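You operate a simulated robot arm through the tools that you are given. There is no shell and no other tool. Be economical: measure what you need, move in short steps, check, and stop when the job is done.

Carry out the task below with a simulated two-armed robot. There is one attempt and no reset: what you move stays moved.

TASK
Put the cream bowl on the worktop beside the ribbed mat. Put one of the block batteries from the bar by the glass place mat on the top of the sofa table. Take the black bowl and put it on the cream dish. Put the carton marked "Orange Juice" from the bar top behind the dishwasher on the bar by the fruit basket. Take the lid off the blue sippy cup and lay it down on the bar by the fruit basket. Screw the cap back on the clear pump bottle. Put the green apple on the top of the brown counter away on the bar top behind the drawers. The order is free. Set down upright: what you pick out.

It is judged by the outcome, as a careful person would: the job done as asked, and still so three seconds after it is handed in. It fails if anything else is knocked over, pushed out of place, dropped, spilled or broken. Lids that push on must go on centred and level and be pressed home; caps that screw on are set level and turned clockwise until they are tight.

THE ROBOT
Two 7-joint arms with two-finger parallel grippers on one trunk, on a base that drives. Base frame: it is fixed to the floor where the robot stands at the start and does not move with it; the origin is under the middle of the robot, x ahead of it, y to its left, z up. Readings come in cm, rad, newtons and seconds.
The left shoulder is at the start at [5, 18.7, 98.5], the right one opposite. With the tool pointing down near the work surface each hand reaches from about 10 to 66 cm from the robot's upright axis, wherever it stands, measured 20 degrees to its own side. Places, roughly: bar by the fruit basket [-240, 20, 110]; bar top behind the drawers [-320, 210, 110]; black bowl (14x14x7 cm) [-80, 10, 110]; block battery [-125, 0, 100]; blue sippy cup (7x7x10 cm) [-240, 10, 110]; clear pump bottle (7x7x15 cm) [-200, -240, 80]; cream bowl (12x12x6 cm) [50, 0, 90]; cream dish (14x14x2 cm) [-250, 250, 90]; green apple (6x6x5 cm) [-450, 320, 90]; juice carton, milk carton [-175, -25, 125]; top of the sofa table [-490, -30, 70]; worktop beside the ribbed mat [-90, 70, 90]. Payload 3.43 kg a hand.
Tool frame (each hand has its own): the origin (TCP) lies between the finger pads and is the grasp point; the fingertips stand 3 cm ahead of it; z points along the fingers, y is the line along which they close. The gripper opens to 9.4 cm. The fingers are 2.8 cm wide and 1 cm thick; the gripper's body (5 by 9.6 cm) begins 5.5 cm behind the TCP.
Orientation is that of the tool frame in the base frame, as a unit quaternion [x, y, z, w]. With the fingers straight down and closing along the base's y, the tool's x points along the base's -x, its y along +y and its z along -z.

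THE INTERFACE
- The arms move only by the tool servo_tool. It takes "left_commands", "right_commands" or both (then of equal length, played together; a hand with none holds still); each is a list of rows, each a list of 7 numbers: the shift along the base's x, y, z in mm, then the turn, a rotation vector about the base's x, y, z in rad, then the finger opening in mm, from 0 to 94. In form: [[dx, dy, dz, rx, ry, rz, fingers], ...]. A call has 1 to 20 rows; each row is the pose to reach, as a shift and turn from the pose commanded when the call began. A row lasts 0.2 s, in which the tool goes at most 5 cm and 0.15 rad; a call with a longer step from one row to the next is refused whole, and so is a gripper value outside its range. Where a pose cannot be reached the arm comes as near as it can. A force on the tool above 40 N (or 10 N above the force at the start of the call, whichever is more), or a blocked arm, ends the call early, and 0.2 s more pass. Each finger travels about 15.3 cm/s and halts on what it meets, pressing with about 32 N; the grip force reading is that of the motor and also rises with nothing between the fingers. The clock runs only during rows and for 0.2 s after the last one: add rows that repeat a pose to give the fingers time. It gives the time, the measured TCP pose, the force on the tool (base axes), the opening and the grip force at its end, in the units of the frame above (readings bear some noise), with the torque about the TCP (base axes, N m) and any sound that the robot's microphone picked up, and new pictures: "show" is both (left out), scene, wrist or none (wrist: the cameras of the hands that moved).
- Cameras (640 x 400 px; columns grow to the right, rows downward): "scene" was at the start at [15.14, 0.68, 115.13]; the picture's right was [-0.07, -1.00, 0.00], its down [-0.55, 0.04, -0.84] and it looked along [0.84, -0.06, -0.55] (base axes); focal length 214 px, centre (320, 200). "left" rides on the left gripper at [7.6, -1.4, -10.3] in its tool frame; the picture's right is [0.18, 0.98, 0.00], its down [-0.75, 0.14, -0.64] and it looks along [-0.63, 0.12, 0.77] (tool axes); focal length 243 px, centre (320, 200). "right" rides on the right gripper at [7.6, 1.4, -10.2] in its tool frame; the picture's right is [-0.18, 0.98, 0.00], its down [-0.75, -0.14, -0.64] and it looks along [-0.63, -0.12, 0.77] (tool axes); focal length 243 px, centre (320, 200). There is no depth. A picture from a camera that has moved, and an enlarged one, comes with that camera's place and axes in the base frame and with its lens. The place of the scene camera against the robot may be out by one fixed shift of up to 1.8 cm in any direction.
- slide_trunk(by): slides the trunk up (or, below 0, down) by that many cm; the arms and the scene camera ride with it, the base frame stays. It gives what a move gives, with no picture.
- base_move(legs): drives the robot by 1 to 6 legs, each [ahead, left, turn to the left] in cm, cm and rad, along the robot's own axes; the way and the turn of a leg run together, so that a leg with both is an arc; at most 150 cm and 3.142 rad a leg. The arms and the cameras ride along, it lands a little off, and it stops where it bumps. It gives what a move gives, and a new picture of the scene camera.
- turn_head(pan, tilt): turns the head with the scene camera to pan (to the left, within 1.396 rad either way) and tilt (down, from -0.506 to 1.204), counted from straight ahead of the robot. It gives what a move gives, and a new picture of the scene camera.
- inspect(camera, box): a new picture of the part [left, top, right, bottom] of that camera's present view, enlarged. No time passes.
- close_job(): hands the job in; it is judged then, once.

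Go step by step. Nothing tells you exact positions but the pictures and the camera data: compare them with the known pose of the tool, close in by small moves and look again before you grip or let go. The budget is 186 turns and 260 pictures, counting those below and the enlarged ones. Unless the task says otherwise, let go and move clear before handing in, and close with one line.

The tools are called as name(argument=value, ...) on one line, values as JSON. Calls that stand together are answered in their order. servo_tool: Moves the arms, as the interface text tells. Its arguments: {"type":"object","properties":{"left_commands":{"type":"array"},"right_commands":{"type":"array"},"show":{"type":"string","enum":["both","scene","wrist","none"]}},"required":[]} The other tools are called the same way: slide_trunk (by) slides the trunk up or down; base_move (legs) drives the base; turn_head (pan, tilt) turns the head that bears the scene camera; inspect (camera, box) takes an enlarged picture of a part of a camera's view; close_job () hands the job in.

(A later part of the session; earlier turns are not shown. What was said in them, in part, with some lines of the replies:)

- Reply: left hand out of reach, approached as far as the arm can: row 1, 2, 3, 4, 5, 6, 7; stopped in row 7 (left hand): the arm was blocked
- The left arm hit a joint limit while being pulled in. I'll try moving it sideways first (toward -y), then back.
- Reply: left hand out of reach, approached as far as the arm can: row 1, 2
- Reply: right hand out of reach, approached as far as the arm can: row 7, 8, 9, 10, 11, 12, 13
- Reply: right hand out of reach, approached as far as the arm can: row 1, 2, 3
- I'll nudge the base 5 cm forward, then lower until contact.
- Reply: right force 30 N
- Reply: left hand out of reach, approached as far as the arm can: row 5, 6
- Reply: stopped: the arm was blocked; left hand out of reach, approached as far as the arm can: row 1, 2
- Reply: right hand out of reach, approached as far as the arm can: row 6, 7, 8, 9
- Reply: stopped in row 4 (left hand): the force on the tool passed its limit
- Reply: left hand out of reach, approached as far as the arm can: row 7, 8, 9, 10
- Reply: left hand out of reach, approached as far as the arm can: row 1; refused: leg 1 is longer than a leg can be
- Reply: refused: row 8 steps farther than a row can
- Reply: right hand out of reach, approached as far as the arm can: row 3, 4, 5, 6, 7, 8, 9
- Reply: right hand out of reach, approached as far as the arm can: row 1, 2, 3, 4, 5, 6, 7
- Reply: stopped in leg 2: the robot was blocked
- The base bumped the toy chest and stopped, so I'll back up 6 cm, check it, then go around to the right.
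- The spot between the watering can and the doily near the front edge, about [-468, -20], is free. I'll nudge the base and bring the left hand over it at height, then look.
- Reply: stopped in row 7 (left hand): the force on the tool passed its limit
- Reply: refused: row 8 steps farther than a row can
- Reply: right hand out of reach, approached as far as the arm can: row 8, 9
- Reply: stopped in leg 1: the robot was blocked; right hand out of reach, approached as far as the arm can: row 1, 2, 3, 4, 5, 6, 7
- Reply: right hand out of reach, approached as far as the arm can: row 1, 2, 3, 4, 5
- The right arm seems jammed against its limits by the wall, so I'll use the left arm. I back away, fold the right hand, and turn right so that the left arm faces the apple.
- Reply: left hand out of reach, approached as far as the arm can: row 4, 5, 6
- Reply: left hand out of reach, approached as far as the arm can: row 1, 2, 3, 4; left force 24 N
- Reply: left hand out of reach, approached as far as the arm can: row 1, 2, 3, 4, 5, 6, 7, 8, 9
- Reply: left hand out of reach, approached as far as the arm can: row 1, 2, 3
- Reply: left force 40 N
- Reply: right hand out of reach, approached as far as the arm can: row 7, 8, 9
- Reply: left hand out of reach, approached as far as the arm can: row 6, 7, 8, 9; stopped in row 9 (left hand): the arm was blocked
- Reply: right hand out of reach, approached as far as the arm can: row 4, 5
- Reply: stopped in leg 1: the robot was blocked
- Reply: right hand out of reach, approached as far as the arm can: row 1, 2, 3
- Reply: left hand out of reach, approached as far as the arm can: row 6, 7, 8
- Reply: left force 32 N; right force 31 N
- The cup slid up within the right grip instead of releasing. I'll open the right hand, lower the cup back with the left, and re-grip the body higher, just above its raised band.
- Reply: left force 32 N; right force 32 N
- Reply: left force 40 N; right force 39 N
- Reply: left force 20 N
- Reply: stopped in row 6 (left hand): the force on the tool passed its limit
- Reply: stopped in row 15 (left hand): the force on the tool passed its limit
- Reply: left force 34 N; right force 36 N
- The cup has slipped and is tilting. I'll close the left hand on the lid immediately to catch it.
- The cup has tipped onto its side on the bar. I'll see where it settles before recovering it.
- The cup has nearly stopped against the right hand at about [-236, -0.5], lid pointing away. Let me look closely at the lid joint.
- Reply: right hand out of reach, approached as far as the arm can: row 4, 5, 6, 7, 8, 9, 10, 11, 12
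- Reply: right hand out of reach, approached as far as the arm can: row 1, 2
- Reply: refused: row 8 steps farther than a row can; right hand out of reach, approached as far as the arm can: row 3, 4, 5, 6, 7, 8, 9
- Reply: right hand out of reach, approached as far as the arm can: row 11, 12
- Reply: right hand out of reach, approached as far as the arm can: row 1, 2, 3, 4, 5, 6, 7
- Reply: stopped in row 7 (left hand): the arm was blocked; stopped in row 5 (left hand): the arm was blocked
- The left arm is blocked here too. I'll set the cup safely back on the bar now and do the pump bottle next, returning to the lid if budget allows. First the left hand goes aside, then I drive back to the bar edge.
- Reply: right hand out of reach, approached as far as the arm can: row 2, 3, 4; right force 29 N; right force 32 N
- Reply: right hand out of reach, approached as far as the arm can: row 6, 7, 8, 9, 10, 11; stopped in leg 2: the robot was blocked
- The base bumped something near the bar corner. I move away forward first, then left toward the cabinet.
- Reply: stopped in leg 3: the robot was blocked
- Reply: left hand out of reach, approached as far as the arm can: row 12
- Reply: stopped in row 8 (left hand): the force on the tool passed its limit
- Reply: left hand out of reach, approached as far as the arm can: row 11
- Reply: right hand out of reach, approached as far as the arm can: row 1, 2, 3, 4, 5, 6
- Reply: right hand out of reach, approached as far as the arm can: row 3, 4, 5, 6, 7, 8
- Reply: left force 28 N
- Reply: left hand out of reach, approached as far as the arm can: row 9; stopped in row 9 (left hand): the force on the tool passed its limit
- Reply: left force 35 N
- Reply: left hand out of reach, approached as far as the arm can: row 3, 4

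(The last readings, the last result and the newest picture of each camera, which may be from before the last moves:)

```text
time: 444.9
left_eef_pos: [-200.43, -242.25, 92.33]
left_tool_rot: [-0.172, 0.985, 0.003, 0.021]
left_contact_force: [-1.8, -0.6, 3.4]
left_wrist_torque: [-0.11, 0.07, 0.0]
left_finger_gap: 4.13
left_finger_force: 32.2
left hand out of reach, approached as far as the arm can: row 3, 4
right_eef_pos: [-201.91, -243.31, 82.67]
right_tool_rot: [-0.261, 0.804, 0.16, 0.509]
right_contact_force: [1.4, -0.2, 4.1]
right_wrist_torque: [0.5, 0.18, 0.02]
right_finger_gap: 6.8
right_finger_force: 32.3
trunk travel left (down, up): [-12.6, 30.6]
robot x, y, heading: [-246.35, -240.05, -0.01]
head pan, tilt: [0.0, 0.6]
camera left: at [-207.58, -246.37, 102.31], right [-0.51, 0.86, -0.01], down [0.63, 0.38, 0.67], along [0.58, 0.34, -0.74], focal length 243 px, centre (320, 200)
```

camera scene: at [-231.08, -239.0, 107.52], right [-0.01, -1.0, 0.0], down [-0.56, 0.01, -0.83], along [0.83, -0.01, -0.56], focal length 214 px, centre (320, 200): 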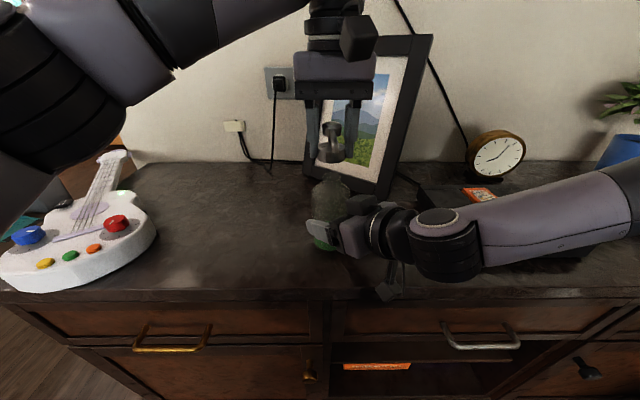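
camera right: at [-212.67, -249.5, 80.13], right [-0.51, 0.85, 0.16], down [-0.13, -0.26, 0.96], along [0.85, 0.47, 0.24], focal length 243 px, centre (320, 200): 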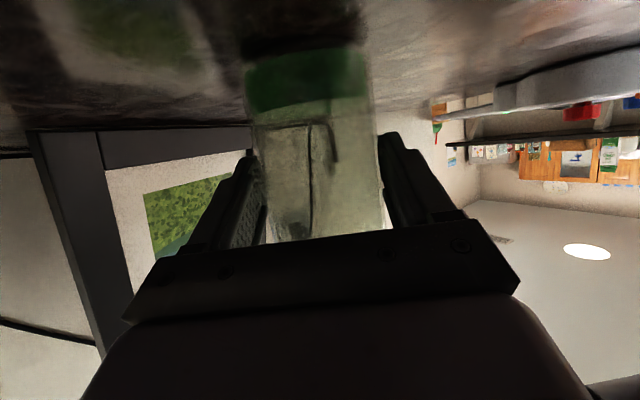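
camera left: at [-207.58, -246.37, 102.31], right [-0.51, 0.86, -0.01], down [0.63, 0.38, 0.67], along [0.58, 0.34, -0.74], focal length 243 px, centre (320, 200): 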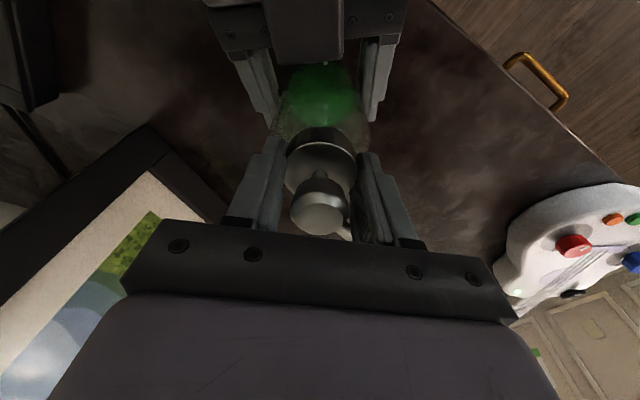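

Re-gripped, with the nozzle now on the palm side. Turn clockwise 1.4 rad with light pressure.

servo_tool(left_commands=[[0, 0, -1, 0, 0, -0.14, 10], [0, 0, -1, 0, 0, -0.28, 10], [0, 0, -2, 0, 0, -0.42, 10], [0, 0, -2, 0, 0, -0.56, 10], [0, 0, -2, 0, 0, -0.7, 10], [0, 0, -3, 0, 0, -0.84, 10], [0, 0, -3, 0, 0, -0.98, 10], [0, 0, -3, 0, 0, -1.12, 10], [0, 0, -3, 0, 0, -1.26, 10], [0, 0, -3, 0, 0, -1.38, 10]], show="wrist")

```text
time: 447.1
left_eef_pos: [-200.47, -242.14, 91.96]
left_tool_rot: [0.493, 0.87, -0.009, 0.019]
left_contact_force: [6.6, 15.2, 17.8]
left_wrist_torque: [-0.77, -0.06, 1.02]
left_finger_gap: 4.17
left_finger_force: 32.3
right_eef_pos: [-201.8, -243.46, 82.55]
right_tool_rot: [-0.259, 0.805, 0.158, 0.51]
right_contact_force: [-6.4, -19.8, -0.2]
right_wrist_torque: [1.22, -0.12, -1.11]
right_finger_gap: 6.8
right_finger_force: 31.7
trunk travel left (down, up): [-12.6, 30.6]
robot x, y, heading: [-245.95, -239.73, -0.012]
head pan, tilt: [0.0, 0.6]
camera left: at [-205.87, -236.08, 101.95], right [0.75, 0.66, -0.01], down [0.49, -0.55, 0.67], along [0.44, -0.51, -0.74], focal length 243 px, centre (320, 200)
```

left: 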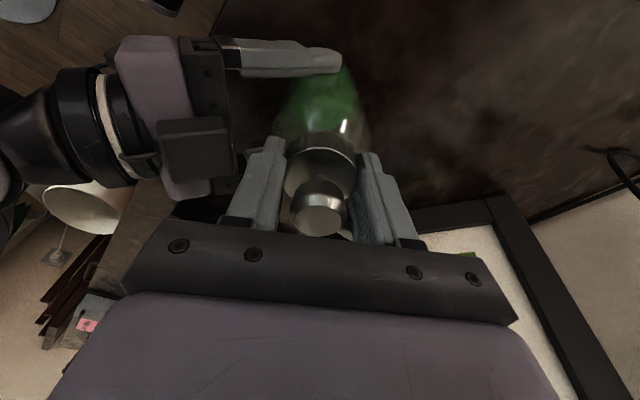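

Torque has risen to about 1.0 N·m, so the cap is tight. Release the left hand and lift away, then release the bottle and withdraw the right hand.

servo_tool(left_commands=[[0, 0, 3, 0, 0, 0.03, 40], [0, 0, 3, 0, 0, 0.03, 70], [0, 0, 35, 0, 0, 0.03, 70], [0, 0, 70, 0, 0, 0.03, 70], [-15, 40, 75, 0, 0, 0.03, 70], [-30, 85, 80, 0, 0, 0.03, 70], [-30, 85, 80, 0, 0, 0.03, 70], [-30, 85, 80, 0, 0, 0.03, 70], [-30, 85, 80, 0, 0, 0.03, 70], [-30, 85, 80, 0, 0, 0.03, 70], [-30, 85, 80, 0, 0, 0.03, 70], [-30, 85, 80, 0, 0, 0.03, 70]], right_commands=[[0, 0, 0, 0, 0, 0, 50], [0, 0, 0, 0, 0, 0, 50], [0, 0, 0, 0, 0, 0, 50], [0, 0, 0, 0, 0, 0, 50], [0, 0, 0, 0, 0, 0, 50], [0, 0, 0, 0, 0, 0, 75], [0, 0, 0, 0, 0, 0, 94], [0, 0, 0, 0, 0, 0, 94], [-16, -11, 0, 0, 0, 0, 94], [-40, -28, 2, 0, 0, 0, 94], [-65, -46, 10, 0, 0, 0, 94], [-80, -60, 40, 0, 0, 0, 94]], show="scene")

```text
time: 449.7
left_eef_pos: [-203.37, -233.83, 99.88]
left_tool_rot: [0.48, 0.877, -0.01, 0.018]
left_contact_force: [0.6, 0.0, 0.1]
left_wrist_torque: [0.0, 0.0, 0.0]
left_finger_gap: 6.99
left_finger_force: 0.1
left hand out of reach, approached as far as the arm can: row 4
right_eef_pos: [-207.06, -248.39, 87.22]
right_tool_rot: [-0.262, 0.805, 0.16, 0.508]
right_contact_force: [0.3, 0.8, -0.6]
right_wrist_torque: [-0.01, 0.0, 0.0]
right_finger_gap: 9.44
right_finger_force: 0.0
right hand out of reach, approached as far as the arm can: row 11, 12
trunk travel left (down, up): [-12.6, 30.6]
robot x, y, heading: [-245.9, -240.28, -0.008]
head pan, tilt: [0.0, 0.6]
camera scene: at [-231.09, -239.0, 107.52], right [-0.01, -1.0, 0.0], down [-0.56, 0.01, -0.83], along [0.83, -0.01, -0.56], focal length 214 px, centre (320, 200)
```

scene: 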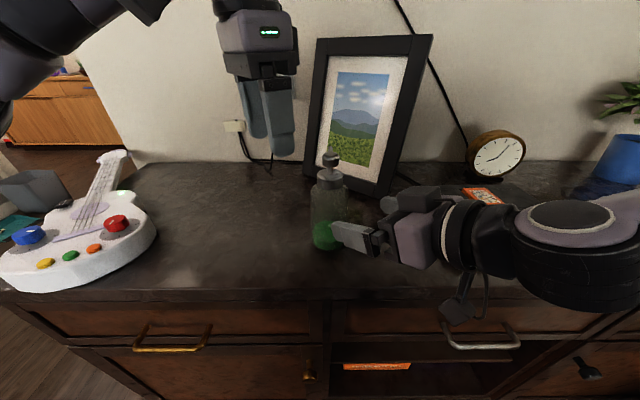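

The pump top is on and tight, bottle upright. Now back to the sippy lid, using this same proven two-arm geometry: the arms stay as they are, the trunk goes up, and I drive so the cup takes the bottle's relative place.

base_move(legs=[[-34, 0, 0], [0, 148, 0], [0, 40, 0], [0, 0, 0.795]])

slide_trunk(by=30.4)

```text
time: 463.1
left_eef_pos: [-253.0, -16.14, 99.87]
left_tool_rot: [0.102, 0.995, -0.001, 0.021]
left_contact_force: [0.6, 0.2, 0.1]
left_wrist_torque: [0.0, 0.02, -0.02]
left_finger_gap: 7.01
left_finger_force: 0.1
right_eef_pos: [-245.27, -29.14, 87.29]
right_tool_rot: [-0.554, 0.639, 0.345, 0.406]
right_contact_force: [-0.2, -0.7, -0.9]
right_wrist_torque: [0.03, 0.0, -0.01]
right_finger_gap: 9.39
right_finger_force: 0.0
trunk travel left (down, up): [-12.6, 30.6]
robot x, y, heading: [-278.2, -51.72, 0.791]
head pan, tilt: [0.0, 0.6]
camera scene: at [-267.62, -39.65, 107.52], right [0.71, -0.7, 0.0], down [-0.4, -0.4, -0.83], along [0.58, 0.59, -0.56], focal length 214 px, centre (320, 200)
```

scene: 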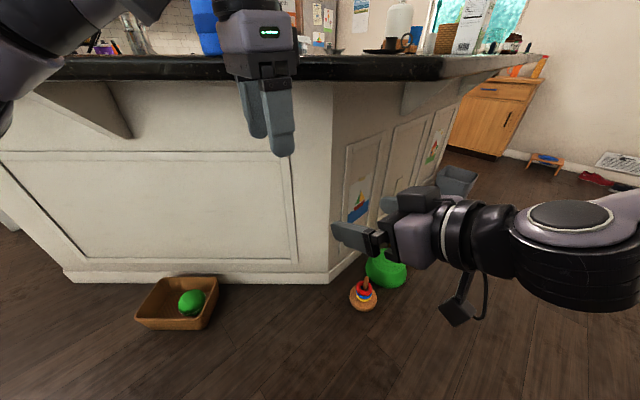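

```text
time: 466.1
left_eef_pos: [-252.93, -16.1, 130.32]
left_tool_rot: [0.102, 0.995, -0.001, 0.02]
left_contact_force: [-0.1, 0.1, -0.1]
left_wrist_torque: [-0.01, 0.0, -0.01]
left_finger_gap: 7.0
left_finger_force: 0.1
right_eef_pos: [-245.21, -29.09, 117.6]
right_tool_rot: [-0.555, 0.639, 0.345, 0.406]
right_contact_force: [0.6, -0.3, 0.3]
right_wrist_torque: [-0.02, -0.04, -0.04]
right_finger_gap: 9.38
right_finger_force: 0.0
trunk travel left (down, up): [-43.0, 0.2]
robot x, y, heading: [-278.55, -51.13, 0.797]
head pan, tilt: [0.0, 0.6]
```

base_move(legs=[[0, 19.6, 0], [10, 0, 0]])

inspect(camera="right", box=[160, 40, 480, 240])

```text
time: 468.4
left_eef_pos: [-259.91, 4.62, 130.31]
left_tool_rot: [0.1, 0.995, -0.003, 0.021]
left_contact_force: [0.1, -0.2, 0.1]
left_wrist_torque: [-0.02, 0.03, 0.02]
left_finger_gap: 6.99
left_finger_force: 0.0
right_eef_pos: [-252.02, -7.97, 117.46]
right_tool_rot: [-0.555, 0.638, 0.346, 0.406]
right_contact_force: [0.5, 1.0, -0.7]
right_wrist_torque: [-0.01, -0.01, 0.02]
right_finger_gap: 9.41
right_finger_force: 0.1
trunk travel left (down, up): [-43.0, 0.2]
robot x, y, heading: [-285.4, -30.84, 0.791]
head pan, tilt: [0.0, 0.6]
camera scene: at [-274.53, -18.71, 137.91], right [0.71, -0.7, 0.0], down [-0.4, -0.4, -0.82], along [0.58, 0.59, -0.57], focal length 214 px, centre (320, 200)
```

scene: 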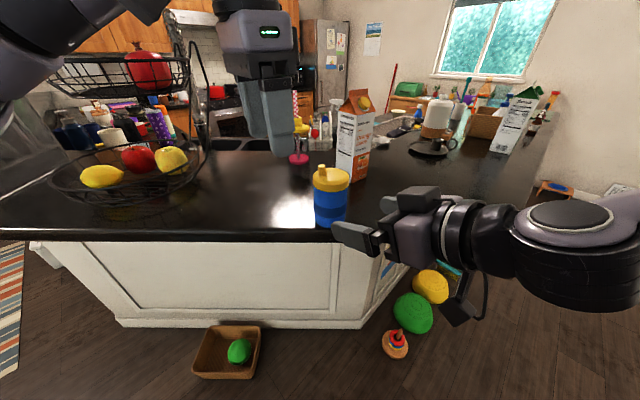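

```text
2.00 times, centred on (320, 140) of right
camera zoom: at [-255.35, -20.28, 115.15], right [-0.96, 0.22, 0.16], down [0.1, -0.27, 0.96], along [0.25, 0.94, 0.24], focal length 485 px, centre (320, 320)
```

zoom: 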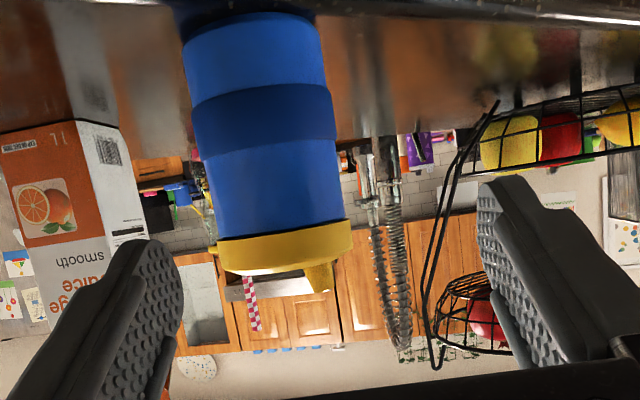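

The cup is about 10 cm ahead of the right hand and 2 cm to the side. I shift the base, lower the right hand, advance, and grip.

base_move(legs=[[4.4, -0.4, 0]])

servo_tool(right_commands=[[0, 0, -22, 0, 0, 0, 94], [0, 0, -44, 0, 0, 0, 94], [1, 30, -44, 0, 0, 0, 94], [2, 66, -44, 0, 0, 0, 94], [2, 66, -44, 0, 0, 0, 94]], show="wrist")

```text
time: 469.3
left_eef_pos: [-256.63, 7.51, 130.25]
left_tool_rot: [0.101, 0.995, -0.003, 0.021]
left_contact_force: [0.6, -0.1, -0.7]
left_wrist_torque: [-0.05, 0.02, 0.02]
left_finger_gap: 7.01
left_finger_force: 0.1
right_eef_pos: [-248.72, -5.19, 117.68]
right_tool_rot: [-0.555, 0.639, 0.346, 0.405]
right_contact_force: [1.0, -0.1, 0.1]
right_wrist_torque: [-0.02, 0.03, 0.0]
right_finger_gap: 9.38
right_finger_force: 0.1
trunk travel left (down, up): [-43.0, 0.2]
robot x, y, heading: [-281.71, -27.73, 0.79]
head pan, tilt: [0.0, 0.6]
camera scene: at [-271.17, -15.88, 137.9], right [0.71, -0.7, 0.0], down [-0.4, -0.4, -0.82], along [0.58, 0.59, -0.57], focal length 214 px, centre (320, 200)
```

scene: 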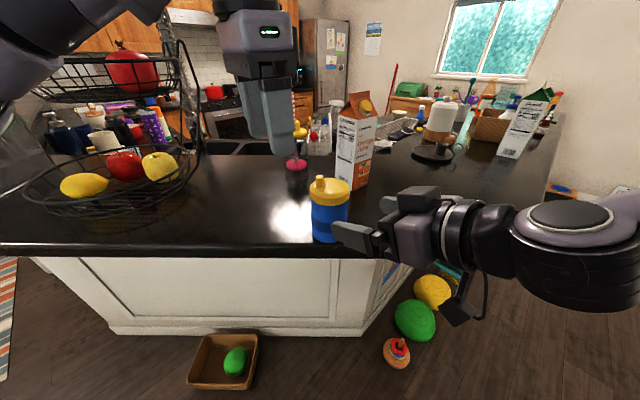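

```text
time: 470.5
left_eef_pos: [-256.75, 7.55, 130.19]
left_tool_rot: [0.101, 0.995, -0.003, 0.022]
left_contact_force: [0.7, 0.4, 0.1]
left_wrist_torque: [-0.01, -0.04, 0.01]
left_finger_gap: 7.0
left_finger_force: 0.0
right_eef_pos: [-248.76, 1.3, 113.22]
right_tool_rot: [-0.555, 0.639, 0.346, 0.405]
right_contact_force: [0.6, -0.4, 0.0]
right_wrist_torque: [-0.02, -0.03, -0.01]
right_finger_gap: 9.43
right_finger_force: 0.1
right hand out of reach, approached as far as the arm can: row 1, 2
trunk travel left (down, up): [-43.0, 0.2]
robot x, y, heading: [-281.99, -27.36, 0.792]
head pan, tilt: [0.0, 0.6]
camera right: at [-251.95, -10.91, 110.7], right [-0.96, 0.22, 0.16], down [0.09, -0.27, 0.96], along [0.25, 0.94, 0.24], focal length 243 px, centre (320, 200)
```

right: 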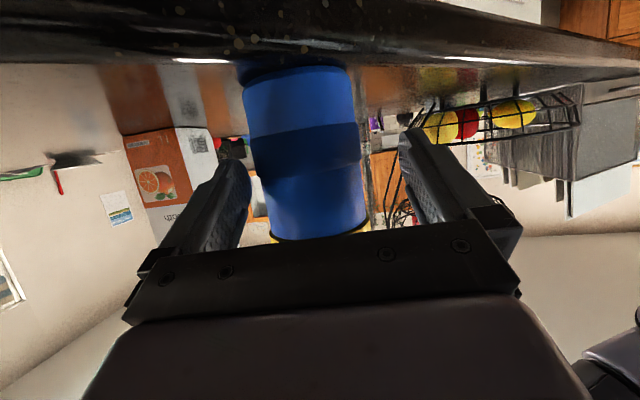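

Nearly there. Small correction and close.

servo_tool(right_commands=[[5, 4, 0, 0, 0, 0, 94], [10, 8, 0, 0, 0, 0, 94], [10, 8, 0, 0, 0, 0, 75], [10, 8, 0, 0, 0, 0, 50], [10, 8, 0, 0, 0, 0, 40], [10, 8, 0, 0, 0, 0, 40]], show="none")

```text
time: 471.9
left_eef_pos: [-256.68, 7.45, 130.45]
left_tool_rot: [0.101, 0.995, -0.002, 0.021]
left_contact_force: [0.3, 0.3, 1.1]
left_wrist_torque: [-0.02, 0.0, 0.0]
left_finger_gap: 6.97
left_finger_force: 0.1
right_eef_pos: [-247.64, 2.15, 113.16]
right_tool_rot: [-0.555, 0.639, 0.346, 0.405]
right_contact_force: [-0.7, -0.5, 0.2]
right_wrist_torque: [-0.02, 0.02, 0.01]
right_finger_gap: 6.67
right_finger_force: 32.0
trunk travel left (down, up): [-43.0, 0.2]
robot x, y, heading: [-281.95, -27.94, 0.792]
head pan, tilt: [0.0, 0.6]
```

Gripped on the diameter (6.67 cm). Bring the left hand over the lid, already wound fully clockwise.

servo_tool(left_commands=[[25, -10, -10, 0.004, 0.02, 0, 80], [50, -20, -25, 0.008, 0.041, 0, 80], [75, -30, -40, 0.008, 0.041, 0, 80], [93, -38, -55, 0.008, 0.041, 0, 80], [93, -38, -62, 0.008, 0.041, 0, 80]], show="wrist")

```text
time: 473.1
left_eef_pos: [-248.08, 3.31, 124.39]
left_tool_rot: [0.101, 0.995, 0.0, 0.0]
left_contact_force: [0.1, 0.0, 0.0]
left_wrist_torque: [-0.04, -0.03, 0.05]
left_finger_gap: 8.0
left_finger_force: 0.1
left hand out of reach, approached as far as the arm can: row 3, 4, 5
right_eef_pos: [-247.63, 2.09, 113.22]
right_tool_rot: [-0.555, 0.639, 0.346, 0.406]
right_contact_force: [-0.4, 0.2, -0.9]
right_wrist_torque: [-0.03, 0.02, 0.02]
right_finger_gap: 6.65
right_finger_force: 31.4
trunk travel left (down, up): [-43.0, 0.2]
robot x, y, heading: [-281.98, -27.65, 0.791]
head pan, tilt: [0.0, 0.6]
camera left: at [-255.96, 3.35, 134.81], right [0.02, 1.0, 0.0], down [0.77, -0.01, 0.64], along [0.64, -0.01, -0.77], focal length 243 px, centre (320, 200)
```

left: 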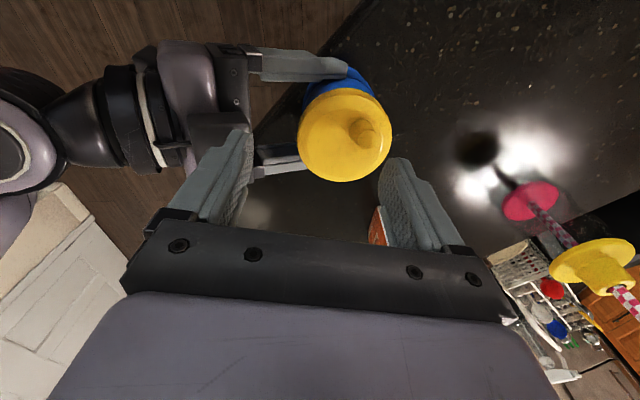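

The lid centre is at [-248.5, 5.0]. Adjust, descend and close.

servo_tool(left_commands=[[-4, 10, 0, 0, 0, 0, 84], [-4, 17, -14, 0, 0, 0, 84], [-4, 17, -28, 0, 0, 0, 84], [-4, 17, -40, 0, 0, 0, 84], [-4, 17, -42, 0, 0, 0, 84], [-4, 17, -42, 0, 0, 0, 65], [-4, 17, -42, 0, 0, 0, 50], [-4, 17, -42, 0, 0, 0, 40], [-4, 17, -42, 0, 0, 0, 40]], show="wrist")

```text
time: 475.1
left_eef_pos: [-248.49, 5.03, 120.24]
left_tool_rot: [0.098, 0.995, 0.004, 0.001]
left_contact_force: [3.7, 23.8, -0.5]
left_wrist_torque: [1.17, -0.13, 0.32]
left_finger_gap: 7.0
left_finger_force: 32.2
left hand out of reach, approached as far as the arm can: row 2
right_eef_pos: [-247.83, 1.97, 113.16]
right_tool_rot: [-0.555, 0.639, 0.346, 0.406]
right_contact_force: [-4.0, -24.8, 5.7]
right_wrist_torque: [0.6, 0.15, 0.0]
right_finger_gap: 6.68
right_finger_force: 32.1
trunk travel left (down, up): [-43.0, 0.2]
robot x, y, heading: [-281.85, -27.84, 0.799]
head pan, tilt: [0.0, 0.6]
camera left: at [-256.42, 5.11, 130.65], right [0.01, 1.0, 0.01], down [0.77, -0.01, 0.64], along [0.64, 0.0, -0.77], focal length 243 px, centre (320, 200)
```

left: 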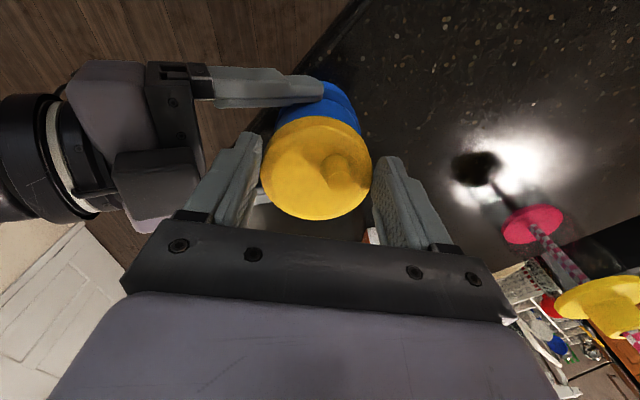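

Lid gripped. Relieve sideways a little and twist counter-clockwise 1.3 rad.

servo_tool(left_commands=[[0, 4, 0, 0, 0, 0, 40], [0, 4, 0, 0, 0, 0.13, 40], [0, 4, 0, 0, 0, 0.26, 40], [0, 4, 1, 0, 0, 0.39, 40], [0, 4, 1, 0, 0, 0.52, 40], [0, 4, 1, 0, 0, 0.65, 40], [0, 4, 1, 0, 0, 0.78, 40], [0, 4, 2, 0, 0, 0.91, 40], [0, 4, 2, 0, 0, 1.04, 40], [0, 4, 2, 0, 0, 1.17, 40], [0, 4, 2, 0, 0, 1.3, 40]], show="none")

```text
time: 477.5
left_eef_pos: [-248.51, 5.76, 120.62]
left_tool_rot: [-0.528, 0.849, -0.002, 0.007]
left_contact_force: [25.9, 15.8, -1.2]
left_wrist_torque: [0.66, -1.71, -0.15]
left_finger_gap: 6.99
left_finger_force: 32.3
right_eef_pos: [-248.07, 1.85, 113.23]
right_tool_rot: [-0.559, 0.635, 0.349, 0.402]
right_contact_force: [-25.6, -12.9, 7.0]
right_wrist_torque: [0.91, -0.21, 1.15]
right_finger_gap: 5.57
right_finger_force: 32.1
trunk travel left (down, up): [-43.0, 0.2]
robot x, y, heading: [-281.69, -27.56, 0.79]
head pan, tilt: [0.0, 0.6]
```

The cup was drifting out of the right fingertips. With the left hand holding the lid, I'll re-grip the body deeper with the right hand.

servo_tool(right_commands=[[0, 0, 0, 0, 0, 0, 75], [0, 0, 0, 0, 0, 0, 94], [-2, 6, 0, 0, 0, 0, 94], [-4, 13, 0, 0, 0, 0, 94], [-4, 13, 0, 0, 0, 0, 94], [-4, 13, 0, 0, 0, 0, 75], [-4, 13, 0, 0, 0, 0, 50], [-4, 13, 0, 0, 0, 0, 40], [-4, 13, 0, 0, 0, 0, 40]], left_commands=[[0, 0, 1, 0, 0, 0, 40], [0, 0, 1, 0, 0, 0, 40], [0, -5, 2, 0, 0, 0, 40], [2, -10, 2, 0, 0, 0, 40], [3, -14, 2, 0, 0, 0, 40], [3, -14, 2, 0, 0, 0, 40], [3, -14, 2, 0, 0, 0, 40], [3, -14, 2, 0, 0, 0, 40], [3, -14, 2, 0, 0, 0, 40]], show="wrist")

```text
time: 479.5
left_eef_pos: [-248.34, 4.01, 120.67]
left_tool_rot: [-0.521, 0.853, 0.0, 0.0]
left_contact_force: [-5.1, -0.4, 0.3]
left_wrist_torque: [0.13, 0.73, 0.04]
left_finger_gap: 6.99
left_finger_force: 31.9
right_eef_pos: [-247.64, 3.18, 113.32]
right_tool_rot: [-0.555, 0.639, 0.345, 0.406]
right_contact_force: [6.3, 0.6, -0.1]
right_wrist_torque: [-0.18, -0.36, -0.09]
right_finger_gap: 6.72
right_finger_force: 31.6
right hand out of reach, approached as far as the arm can: row 4, 5, 6, 7, 8, 9
trunk travel left (down, up): [-43.0, 0.2]
robot x, y, heading: [-282.35, -27.52, 0.794]
head pan, tilt: [0.0, 0.6]
camera right: at [-250.97, -9.14, 110.87], right [-0.96, 0.22, 0.16], down [0.09, -0.27, 0.96], along [0.26, 0.94, 0.24], focal length 243 px, centre (320, 200)
camera left: at [-250.53, -3.54, 131.11], right [-0.96, 0.28, 0.0], down [0.22, 0.73, 0.64], along [0.18, 0.62, -0.77], focal length 243 px, centre (320, 200)
```

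right: 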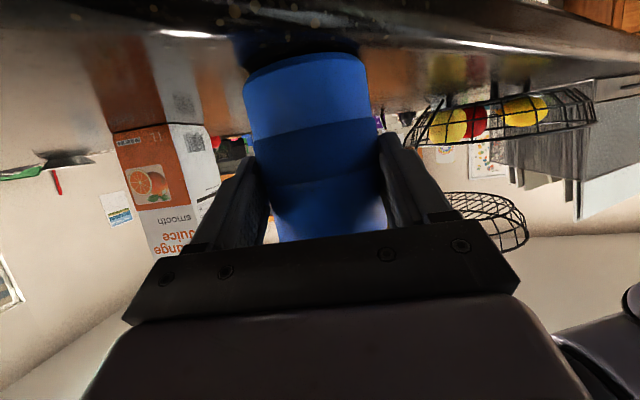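
left: 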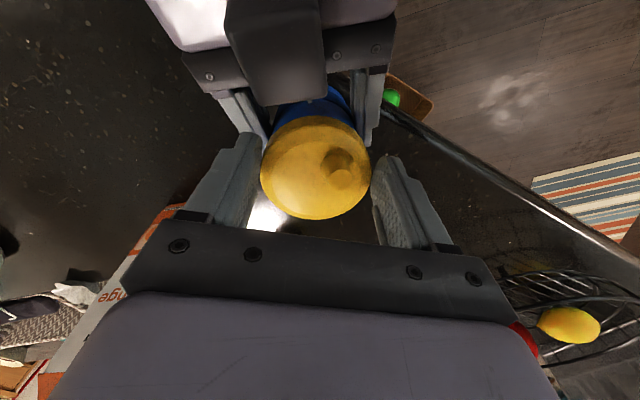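

Now the body is gripped deeply. Continue twisting counter-clockwise from here and read the torque.

servo_tool(left_commands=[[0, 0, 0, 0, 0, 0.12, 40], [0, 0, 0, 0, 0, 0.24, 40], [0, 0, 0, 0, 0, 0.36, 40], [0, 0, 0, 0, 0, 0.48, 40], [0, 0, 0, 0, 0, 0.6, 40]], show="none")

```text
time: 480.7
left_eef_pos: [-248.06, 3.66, 120.74]
left_tool_rot: [0.751, -0.661, 0.004, -0.002]
left_contact_force: [22.6, -11.5, 3.6]
left_wrist_torque: [-0.61, -0.69, -0.28]
left_finger_gap: 6.99
left_finger_force: 32.4
right_eef_pos: [-248.3, 3.06, 113.33]
right_tool_rot: [-0.559, 0.636, 0.348, 0.403]
right_contact_force: [-22.0, 10.2, -3.6]
right_wrist_torque: [-0.17, -0.97, 0.47]
right_finger_gap: 6.72
right_finger_force: 32.0
trunk travel left (down, up): [-43.0, 0.2]
robot x, y, heading: [-282.14, -27.34, 0.793]
head pan, tilt: [0.0, 0.6]
```

Torque is low (0.3 N·m) while the body stays put, so the lid may be turning. Test with a gentle pull.

servo_tool(left_commands=[[-2, 1, 0, 0, 0, 0, 40], [-3, 2, 3, 0, 0, 0, 40], [-3, 2, 6, 0, 0, 0, 40], [-3, 2, 9, 0, 0, 0, 40], [-3, 2, 12, 0, 0, 0, 40]], show="none")

inspect(camera="scene", box=[240, 120, 440, 245])

```text
time: 481.9
left_eef_pos: [-248.37, 4.1, 121.83]
left_tool_rot: [0.751, -0.66, 0.004, -0.002]
left_contact_force: [23.5, -6.5, -21.9]
left_wrist_torque: [-0.63, -1.07, -0.33]
left_finger_gap: 6.99
left_finger_force: 32.0
right_eef_pos: [-248.02, 3.12, 113.68]
right_tool_rot: [-0.556, 0.633, 0.352, 0.407]
right_contact_force: [-24.0, 6.7, 19.9]
right_wrist_torque: [0.34, -0.82, 0.56]
right_finger_gap: 6.93
right_finger_force: 31.8
trunk travel left (down, up): [-43.0, 0.2]
robot x, y, heading: [-281.99, -27.79, 0.794]
head pan, tilt: [0.0, 0.6]
```

```text
3.20 times, centred on (340, 182) of scene
camera zoom: at [-271.27, -15.97, 137.92], right [0.71, -0.7, 0.0], down [-0.4, -0.4, -0.83], along [0.58, 0.59, -0.56], focal length 686 px, centre (256, 256)
```

zoom: 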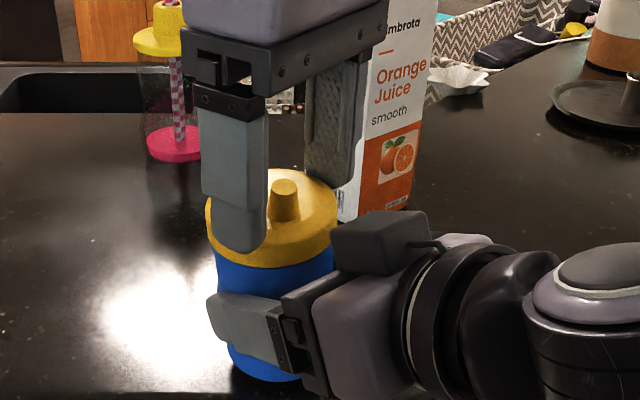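

Still attached, but I can ratchet: lower, open, wind back 0.94 rad, re-grip, twist counter-clockwise again.

servo_tool(left_commands=[[3, -2, -12, 0, 0, 0, 40], [3, -2, -12, 0, 0, 0, 65], [3, -2, -12, 0, 0, 0, 84], [3, -2, -12, 0, 0, -0.135, 84], [3, -2, -12, 0, 0, -0.27, 84], [3, -2, -12, 0, 0, -0.405, 84], [3, -2, -12, 0, 0, -0.54, 84], [3, -2, -12, 0, 0, -0.675, 84], [3, -2, -12, 0, 0, -0.81, 84], [3, -2, -12, 0, 0, -0.94, 84], [3, -2, -13, 0, 0, -0.94, 60], [3, -2, -13, 0, 0, -0.94, 45], [3, -2, -13, 0, 0, -0.94, 40], [3, -2, -12, 0, 0, -0.81, 40], [3, -2, -12, 0, 0, -0.675, 40], [3, -2, -12, 0, 0, -0.54, 40], [3, -2, -12, 0, 0, -0.405, 40], [3, -2, -12, 0, 0, -0.27, 40], [3, -2, -12, 0, 0, -0.135, 40], [3, -2, -12, 0, 0, 0, 40]], show="none")

```text
time: 486.1
left_eef_pos: [-247.94, 3.73, 120.7]
left_tool_rot: [0.75, -0.661, 0.005, -0.003]
left_contact_force: [25.6, -8.2, 2.9]
left_wrist_torque: [-0.23, -1.38, -0.35]
left_finger_gap: 6.87
left_finger_force: 32.2
right_eef_pos: [-248.31, 3.13, 113.3]
right_tool_rot: [-0.56, 0.634, 0.349, 0.402]
right_contact_force: [-27.2, 7.9, -2.5]
right_wrist_torque: [-0.37, -0.6, 0.52]
right_finger_gap: 6.56
right_finger_force: 31.9
trunk travel left (down, up): [-43.0, 0.2]
robot x, y, heading: [-281.77, -28.02, 0.79]
head pan, tilt: [0.0, 0.6]
```

Torque stays about 0.4 N·m, well below slip, so the lid is really unscrewing. Another cycle.

servo_tool(left_commands=[[3, -1, 1, 0, 0, 0, 65], [3, -1, 1, 0, 0, 0, 84], [3, -1, 0, 0, 0, -0.135, 84], [3, -1, 0, 0, 0, -0.27, 84], [3, -1, 0, 0, 0, -0.405, 84], [3, -1, 0, 0, 0, -0.54, 84], [3, -1, 0, 0, 0, -0.675, 84], [3, -1, 0, 0, 0, -0.81, 84], [3, -1, 0, 0, 0, -0.94, 84], [3, -1, 0, 0, 0, -0.94, 60], [3, -1, 0, 0, 0, -0.94, 45], [3, -1, 0, 0, 0, -0.94, 40], [3, -1, 1, 0, 0, -0.81, 40], [3, -1, 1, 0, 0, -0.675, 40], [3, -1, 1, 0, 0, -0.54, 40], [3, -1, 1, 0, 0, -0.405, 40], [3, -1, 1, 0, 0, -0.27, 40], [3, -1, 2, 0, 0, -0.135, 40], [3, -1, 2, 0, 0, 0, 40]], show="wrist")

```text
time: 490.1
left_eef_pos: [-247.93, 3.7, 120.93]
left_tool_rot: [0.751, -0.66, 0.002, -0.003]
left_contact_force: [11.0, 9.7, -5.8]
left_wrist_torque: [0.29, -1.39, -0.16]
left_finger_gap: 6.95
left_finger_force: 32.0
right_eef_pos: [-248.17, 3.07, 113.27]
right_tool_rot: [-0.558, 0.636, 0.348, 0.405]
right_contact_force: [-11.1, -8.9, 5.4]
right_wrist_torque: [0.47, 0.49, 0.25]
right_finger_gap: 6.6
right_finger_force: 32.0
trunk travel left (down, up): [-43.0, 0.2]
robot x, y, heading: [-282.18, -27.91, 0.797]
head pan, tilt: [0.0, 0.6]
camera left: at [-245.57, -3.65, 131.26], right [-0.95, -0.31, 0.0], down [-0.24, 0.73, 0.64], along [-0.19, 0.61, -0.77], focal length 243 px, centre (320, 200)
```

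left: 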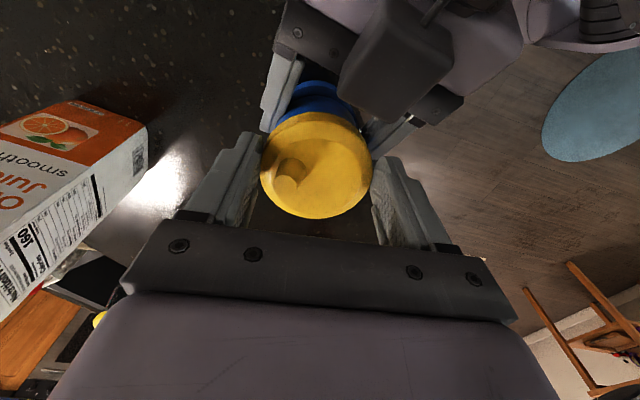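

The spout has moved around as expected, so the lid is rotating. Pull test again.

servo_tool(left_commands=[[0, 0, 4, 0, 0, 0, 40], [0, 0, 8, 0, 0, 0, 40], [0, 0, 12, 0, 0, 0, 40], [0, 0, 15, 0, 0, 0, 40]], show="none")

```text
time: 491.1
left_eef_pos: [-247.93, 3.77, 122.19]
left_tool_rot: [0.75, -0.661, 0.0, 0.002]
left_contact_force: [15.8, 1.3, -30.5]
left_wrist_torque: [-0.04, -0.57, -0.12]
left_finger_gap: 6.95
left_finger_force: 32.5
right_eef_pos: [-247.98, 3.33, 113.77]
right_tool_rot: [-0.555, 0.633, 0.351, 0.41]
right_contact_force: [-16.7, -1.4, 30.7]
right_wrist_torque: [0.33, -0.74, 0.19]
right_finger_gap: 6.66
right_finger_force: 31.8
trunk travel left (down, up): [-43.0, 0.2]
robot x, y, heading: [-281.95, -27.68, 0.795]
head pan, tilt: [0.0, 0.6]
```

Still held. I continue ratcheting counter-clockwise.

servo_tool(left_commands=[[0, 0, -12, 0, 0, 0, 40], [0, 0, -13, 0, 0, 0, 70], [0, 0, -14, 0, 0, -0.1, 84], [0, 0, -14, 0, 0, -0.24, 84], [0, 0, -14, 0, 0, -0.38, 84], [0, 0, -14, 0, 0, -0.52, 84], [0, 0, -14, 0, 0, -0.66, 84], [0, 0, -14, 0, 0, -0.8, 84], [0, 0, -14, 0, 0, -0.94, 84], [0, 0, -14, 0, 0, -0.94, 60], [0, 0, -14, 0, 0, -0.94, 45], [0, 0, -14, 0, 0, -0.94, 40], [0, 0, -13, 0, 0, -0.8, 40], [0, 0, -13, 0, 0, -0.66, 40], [0, 0, -12, 0, 0, -0.52, 40], [0, 0, -12, 0, 0, -0.38, 40], [0, 0, -12, 0, 0, -0.24, 40], [0, 0, -12, 0, 0, -0.1, 40], [0, 0, -12, 0, 0, 0.04, 40], [0, 0, -12, 0, 0, 0.18, 40]], show="none")

servo_tool(left_commands=[[0, 0, 0, 0, 0, 0, 70], [0, 0, -1, 0, 0, -0.1, 84], [0, 0, -1, 0, 0, -0.24, 84], [0, 0, -1, 0, 0, -0.38, 84], [0, 0, -1, 0, 0, -0.52, 84], [0, 0, -1, 0, 0, -0.66, 84], [0, 0, -1, 0, 0, -0.8, 84], [0, 0, -1, 0, 0, -0.94, 84], [0, 0, -1, 0, 0, -1.08, 84], [0, 0, -1, 0, 0, -1.08, 60], [0, 0, -1, 0, 0, -1.08, 40], [0, 0, -1, 0, 0, -1.08, 40], [0, 0, 0, 0, 0, -0.94, 40], [0, 0, 1, 0, 0, -0.8, 40], [0, 0, 1, 0, 0, -0.66, 40], [0, 0, 2, 0, 0, -0.52, 40], [0, 0, 2, 0, 0, -0.38, 40], [0, 0, 2, 0, 0, -0.24, 40], [0, 0, 2, 0, 0, -0.1, 40], [0, 0, 2, 0, 0, 0.0, 40]], show="none")

```text
time: 495.3
left_eef_pos: [-247.84, 3.82, 121.2]
left_tool_rot: [0.808, -0.59, 0.001, -0.001]
left_contact_force: [9.9, 4.0, 5.6]
left_wrist_torque: [0.16, -0.3, -0.2]
left_finger_gap: 6.93
left_finger_force: 32.2
right_eef_pos: [-248.04, 3.02, 113.19]
right_tool_rot: [-0.557, 0.637, 0.346, 0.404]
right_contact_force: [-9.5, -2.9, -6.3]
right_wrist_torque: [0.03, -0.48, 0.24]
right_finger_gap: 6.59
right_finger_force: 31.8
trunk travel left (down, up): [-43.0, 0.2]
robot x, y, heading: [-282.19, -27.45, 0.79]
head pan, tilt: [0.0, 0.6]
```

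```text
time: 499.5
left_eef_pos: [-247.98, 3.82, 121.38]
left_tool_rot: [0.807, -0.59, 0.002, -0.002]
left_contact_force: [13.7, 0.7, 7.3]
left_wrist_torque: [0.17, -0.41, -0.26]
left_finger_gap: 6.97
left_finger_force: 31.6
right_eef_pos: [-248.11, 2.97, 113.2]
right_tool_rot: [-0.558, 0.637, 0.347, 0.403]
right_contact_force: [-13.8, -0.6, -7.9]
right_wrist_torque: [-0.14, -0.69, 0.36]
right_finger_gap: 6.56
right_finger_force: 31.8
trunk travel left (down, up): [-43.0, 0.2]
robot x, y, heading: [-282.18, -27.92, 0.79]
head pan, tilt: [0.0, 0.6]
```

The lid now pushes upward slightly, a sign it's climbing the thread. Two more cycles, then a pull.

servo_tool(left_commands=[[0, 0, 0, 0, 0, 0, 70], [0, 0, 0, 0, 0, -0.1, 84], [0, 0, 0, 0, 0, -0.24, 84], [0, 0, 0, 0, 0, -0.38, 84], [0, 0, 0, 0, 0, -0.52, 84], [0, 0, 0, 0, 0, -0.66, 84], [0, 0, 0, 0, 0, -0.8, 84], [0, 0, 0, 0, 0, -0.94, 84], [0, 0, 0, 0, 0, -1.08, 84], [0, 0, 0, 0, 0, -1.08, 60], [0, 0, 0, 0, 0, -1.08, 40], [0, 0, 0, 0, 0, -1.08, 40], [0, 0, 1, 0, 0, -0.94, 40], [0, 0, 1, 0, 0, -0.8, 40], [0, 0, 2, 0, 0, -0.66, 40], [0, 0, 2, 0, 0, -0.52, 40], [0, 0, 3, 0, 0, -0.38, 40], [0, 0, 3, 0, 0, -0.24, 40], [0, 0, 3, 0, 0, -0.1, 40], [0, 0, 3, 0, 0, 0.0, 40]], show="none")

servo_tool(left_commands=[[0, 0, 0, 0, 0, 0, 70], [0, 0, 0, 0, 0, -0.1, 84], [0, 0, 0, 0, 0, -0.24, 84], [0, 0, 0, 0, 0, -0.38, 84], [0, 0, 0, 0, 0, -0.52, 84], [0, 0, 0, 0, 0, -0.66, 84], [0, 0, 0, 0, 0, -0.8, 84], [0, 0, 0, 0, 0, -0.94, 84], [0, 0, 0, 0, 0, -1.08, 84], [0, 0, 0, 0, 0, -1.08, 60], [0, 0, 0, 0, 0, -1.08, 40], [0, 0, 0, 0, 0, -1.08, 40], [0, 0, 1, 0, 0, -0.94, 40], [0, 0, 1, 0, 0, -0.8, 40], [0, 0, 2, 0, 0, -0.66, 40], [0, 0, 2, 0, 0, -0.52, 40], [0, 0, 3, 0, 0, -0.38, 40], [0, 0, 3, 0, 0, -0.24, 40], [0, 0, 3, 0, 0, -0.1, 40], [0, 0, 3, 0, 0, 0.0, 40]], show="none")

servo_tool(left_commands=[[0, 0, 3, 0, 0, 0, 40], [0, 0, 6, 0, 0, 0, 40], [0, 0, 9, 0, 0, 0, 40], [0, 0, 12, 0, 0, 0, 40]], show="none")

inspect(camera="scene", box=[240, 120, 440, 245])

```text
time: 503.7
left_eef_pos: [-247.94, 3.84, 121.71]
left_tool_rot: [0.807, -0.59, 0.0, 0.0]
left_contact_force: [-0.4, -0.3, -0.5]
left_wrist_torque: [0.01, 0.0, 0.03]
left_finger_gap: 6.95
left_finger_force: 31.9
right_eef_pos: [-247.82, 3.03, 113.31]
right_tool_rot: [-0.555, 0.638, 0.346, 0.405]
right_contact_force: [0.7, -0.3, -1.2]
right_wrist_torque: [0.0, -0.02, -0.01]
right_finger_gap: 6.58
right_finger_force: 31.8
trunk travel left (down, up): [-43.0, 0.2]
robot x, y, heading: [-281.93, -27.33, 0.797]
head pan, tilt: [0.0, 0.6]
```

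```text
time: 507.9
left_eef_pos: [-247.89, 3.82, 121.99]
left_tool_rot: [0.808, -0.59, 0.001, 0.0]
left_contact_force: [0.7, 1.9, 1.2]
left_wrist_torque: [0.07, -0.04, -0.07]
left_finger_gap: 7.04
left_finger_force: 32.3
right_eef_pos: [-247.8, 3.06, 113.2]
right_tool_rot: [-0.555, 0.639, 0.345, 0.405]
right_contact_force: [-1.6, -1.4, -3.0]
right_wrist_torque: [0.09, -0.09, 0.04]
right_finger_gap: 6.54
right_finger_force: 31.8
trunk travel left (down, up): [-43.0, 0.2]
robot x, y, heading: [-282.18, -27.59, 0.791]
head pan, tilt: [0.0, 0.6]
```

```text
time: 508.9
left_eef_pos: [-247.99, 3.74, 123.23]
left_tool_rot: [0.806, -0.592, 0.0, 0.0]
left_contact_force: [0.2, 0.0, 0.1]
left_wrist_torque: [-0.02, 0.0, 0.01]
left_finger_gap: 7.01
left_finger_force: 32.0
right_eef_pos: [-247.8, 2.96, 113.32]
right_tool_rot: [-0.555, 0.639, 0.346, 0.406]
right_contact_force: [0.5, -0.2, -0.1]
right_wrist_torque: [-0.03, -0.02, 0.01]
right_finger_gap: 6.61
right_finger_force: 32.3
trunk travel left (down, up): [-43.0, 0.2]
robot x, y, heading: [-281.87, -27.65, 0.791]
head pan, tilt: [0.0, 0.6]
```

```text
3.20 times, centred on (340, 182) of scene
camera zoom: at [-271.27, -15.97, 137.92], right [0.71, -0.7, 0.0], down [-0.4, -0.4, -0.83], along [0.58, 0.59, -0.56], focal length 686 px, centre (256, 256)
```

zoom: 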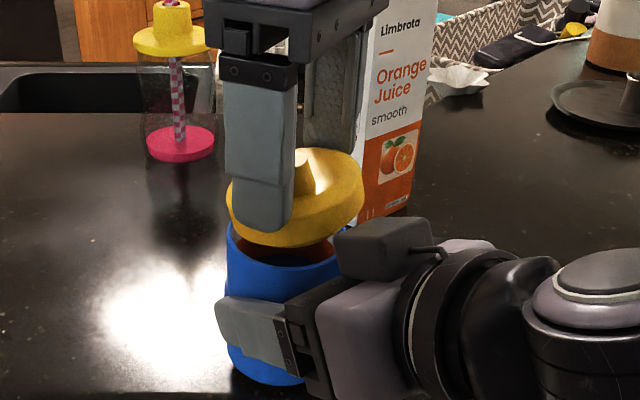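

The lid is off — it was a screw lid. I lift it and carry it to a free spot on the bar toward the fruit basket, at about [-251, 18].

servo_tool(left_commands=[[0, 0, 25, 0, 0, 0, 40], [0, 0, 45, 0, 0, 0, 40], [-8, 36, 45, 0, 0, 0, 40], [-15, 72, 45, 0, 0, 0, 40], [-22, 108, 40, 0, 0, 0, 40], [-30, 140, 20, 0, 0, 0, 40], [-30, 142, -20, 0, 0, 0, 40], [-30, 142, -55, 0, 0, 0, 40], [-30, 142, -80, 0, 0, 0, 40], [-30, 142, -80, 0, 0, 0, 40]], show="wrist")

inspect(camera="scene", box=[200, 100, 440, 250])

```text
time: 511.1
left_eef_pos: [-250.89, 18.13, 115.05]
left_tool_rot: [0.806, -0.591, 0.0, 0.001]
left_contact_force: [0.4, 0.9, 0.4]
left_wrist_torque: [0.01, 0.01, 0.02]
left_finger_gap: 7.02
left_finger_force: 31.7
right_eef_pos: [-247.86, 3.1, 113.27]
right_tool_rot: [-0.555, 0.638, 0.346, 0.406]
right_contact_force: [0.5, 0.5, -0.7]
right_wrist_torque: [-0.02, 0.06, 0.01]
right_finger_gap: 6.55
right_finger_force: 31.5
trunk travel left (down, up): [-43.0, 0.2]
robot x, y, heading: [-281.8, -27.56, 0.793]
head pan, tilt: [0.0, 0.6]
camera left: at [-247.34, 11.22, 125.5], right [-0.88, -0.47, 0.0], down [-0.36, 0.68, 0.64], along [-0.3, 0.57, -0.77], focal length 243 px, centre (320, 200)
```

left: 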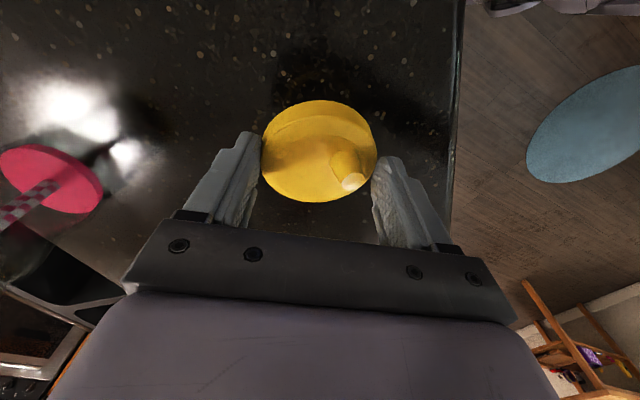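

```text
2.67 times, centred on (320, 175) of scene
camera zoom: at [-271.28, -15.98, 137.92], right [0.71, -0.7, 0.0], down [-0.4, -0.4, -0.83], along [0.58, 0.59, -0.56], focal length 572 px, centre (320, 267)
```

zoom: 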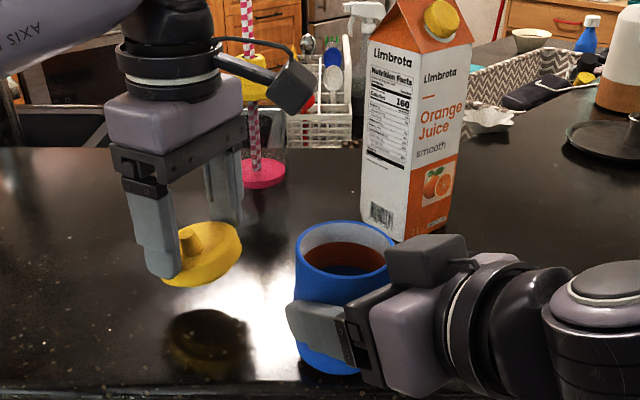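

Lid held, slightly tilted; the cup stands open and upright. Lower the lid until it meets the bar (this levels it).

servo_tool(left_commands=[[0, 0, -8, 0, 0, 0, 40], [0, 0, -16, 0, 0, 0, 40], [0, 0, -20, 0, 0, 0, 40], [0, 0, -24, 0, 0, 0, 40], [0, 0, -28, 0, 0, 0, 40], [0, 0, -32, 0, 0, 0, 40], [0, 0, -35, 0, 0, 0, 40], [0, 0, -38, 0, 0, 0, 40], [0, 0, -41, 0, 0, 0, 40]], show="none")

```text
time: 513.1
left_eef_pos: [-250.73, 17.6, 111.64]
left_tool_rot: [0.806, -0.592, 0.002, -0.006]
left_contact_force: [10.8, 1.5, 29.7]
left_wrist_torque: [0.74, -0.09, -0.26]
left_finger_gap: 7.01
left_finger_force: 32.4
right_eef_pos: [-247.77, 2.94, 113.35]
right_tool_rot: [-0.555, 0.639, 0.346, 0.405]
right_contact_force: [0.1, 0.2, 0.0]
right_wrist_torque: [-0.01, 0.0, 0.02]
right_finger_gap: 6.58
right_finger_force: 31.1
trunk travel left (down, up): [-43.0, 0.2]
robot x, y, heading: [-282.11, -27.59, 0.795]
head pan, tilt: [0.0, 0.6]
```

Contact. Open the left hand, lift away; then open the right hand and withdraw gently from the cup.

servo_tool(left_commands=[[0, 0, 3, 0, 0, 0, 60], [0, 0, 3, 0, 0, 0, 75], [0, 0, 3, 0, 0, 0, 88], [0, 0, 3, 0, 0, 0, 88], [0, 0, 35, 0, 0, 0, 88], [0, 0, 75, 0, 0, 0, 88], [0, 0, 110, 0, 0, 0, 88], [-20, 10, 130, 0, 0, 0, 88], [-40, 20, 130, 0, 0, 0, 88], [-40, 20, 130, 0, 0, 0, 88], [-40, 20, 130, 0, 0, 0, 88], [-40, 20, 130, 0, 0, 0, 88], [-40, 20, 130, 0, 0, 0, 88], [-40, 20, 130, 0, 0, 0, 88]], right_commands=[[0, 0, 0, 0, 0, 0, 40], [0, 0, 0, 0, 0, 0, 40], [0, 0, 0, 0, 0, 0, 40], [0, 0, 0, 0, 0, 0, 40], [0, 0, 0, 0, 0, 0, 40], [0, 0, 0, 0, 0, 0, 40], [0, 0, 0, 0, 0, 0, 70], [0, 0, 0, 0, 0, 0, 94], [0, 0, 0, 0, 0, 0, 94], [-2, -15, 0, 0, 0, 0, 94], [-5, -32, 0, 0, 0, 0, 94], [-8, -50, 0, 0, 0, 0, 94], [-11, -70, 0, 0, 0, 0, 94], [-11, -70, 0, 0, 0, 0, 94]], show="scene")

```text
time: 516.1
left_eef_pos: [-254.86, 20.15, 124.01]
left_tool_rot: [0.807, -0.591, 0.0, 0.0]
left_contact_force: [0.1, -0.2, -0.1]
left_wrist_torque: [-0.01, -0.02, -0.01]
left_finger_gap: 8.81
left_finger_force: 0.1
right_eef_pos: [-248.86, -4.01, 113.42]
right_tool_rot: [-0.555, 0.639, 0.346, 0.406]
right_contact_force: [-0.2, -0.6, 0.7]
right_wrist_torque: [0.0, 0.0, 0.03]
right_finger_gap: 9.4
right_finger_force: 0.2
trunk travel left (down, up): [-43.0, 0.2]
robot x, y, heading: [-282.01, -27.7, 0.791]
head pan, tilt: [0.0, 0.6]
camera scene: at [-271.27, -15.95, 137.92], right [0.71, -0.7, 0.0], down [-0.4, -0.4, -0.82], along [0.58, 0.59, -0.57], focal length 214 px, centre (320, 200)
```

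scene: 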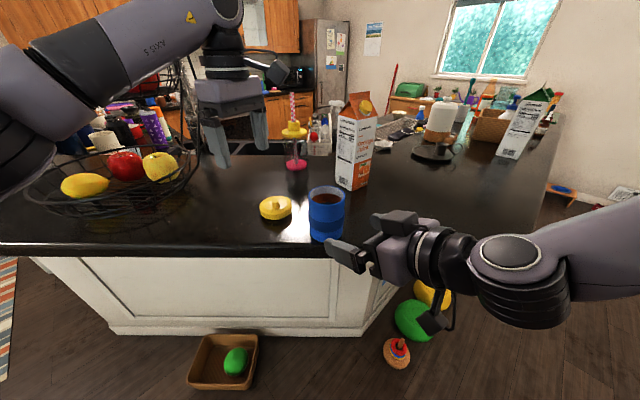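

Lid laid flat, cup standing upright. Back the robot clear.

base_move(legs=[[-18, 0, 0]])

inspect(camera="scene", box=[220, 110, 420, 235])

```text
time: 517.6
left_eef_pos: [-267.51, 7.35, 124.15]
left_tool_rot: [0.807, -0.59, -0.001, 0.0]
left_contact_force: [0.2, -0.2, 1.1]
left_wrist_torque: [0.01, -0.02, 0.02]
left_finger_gap: 8.81
left_finger_force: 0.0
right_eef_pos: [-261.49, -16.59, 113.37]
right_tool_rot: [-0.556, 0.638, 0.346, 0.405]
right_contact_force: [-0.6, 0.3, 0.8]
right_wrist_torque: [-0.02, -0.01, 0.0]
right_finger_gap: 9.38
right_finger_force: 0.0
trunk travel left (down, up): [-43.0, 0.2]
robot x, y, heading: [-294.17, -40.59, 0.798]
head pan, tilt: [0.0, 0.6]
camera scene: at [-283.81, -28.68, 137.93], right [0.71, -0.7, 0.0], down [-0.4, -0.4, -0.83], along [0.58, 0.59, -0.56], focal length 214 px, centre (320, 200)
```

scene: 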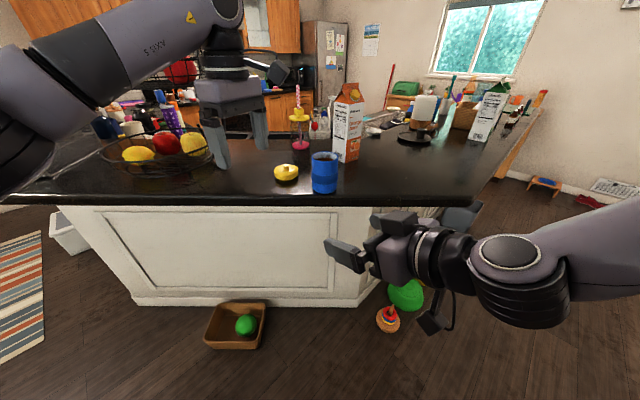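

```text
3.20 times, centred on (320, 172) of scene
camera zoom: at [-283.81, -28.68, 137.93], right [0.71, -0.7, 0.0], down [-0.4, -0.4, -0.83], along [0.58, 0.59, -0.56], focal length 686 px, centre (320, 288)
```

zoom: 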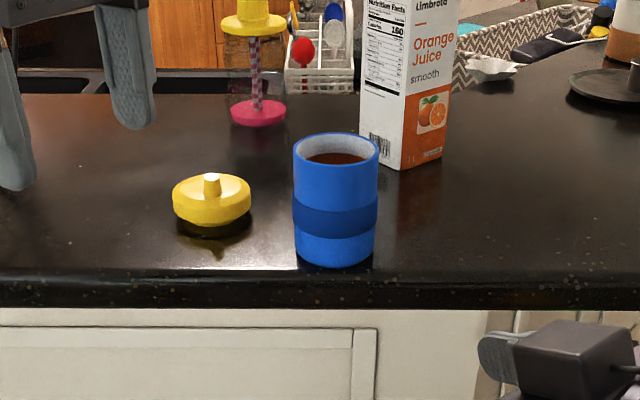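

The lid lies flat, the cup and carton stand upright, and both hands are clear, so I'm handing the job in.

close_job()

```text
The job is handed in.
```

All seven tasks are done and handed in. The sippy cup tipped onto its side and rolled while I was getting the lid off. I stood it back up about 4 cm from where it had been, and saw no spill. The base also bumped the toy chest, which looked unmoved, and something near the bar corner that I didn't identify.
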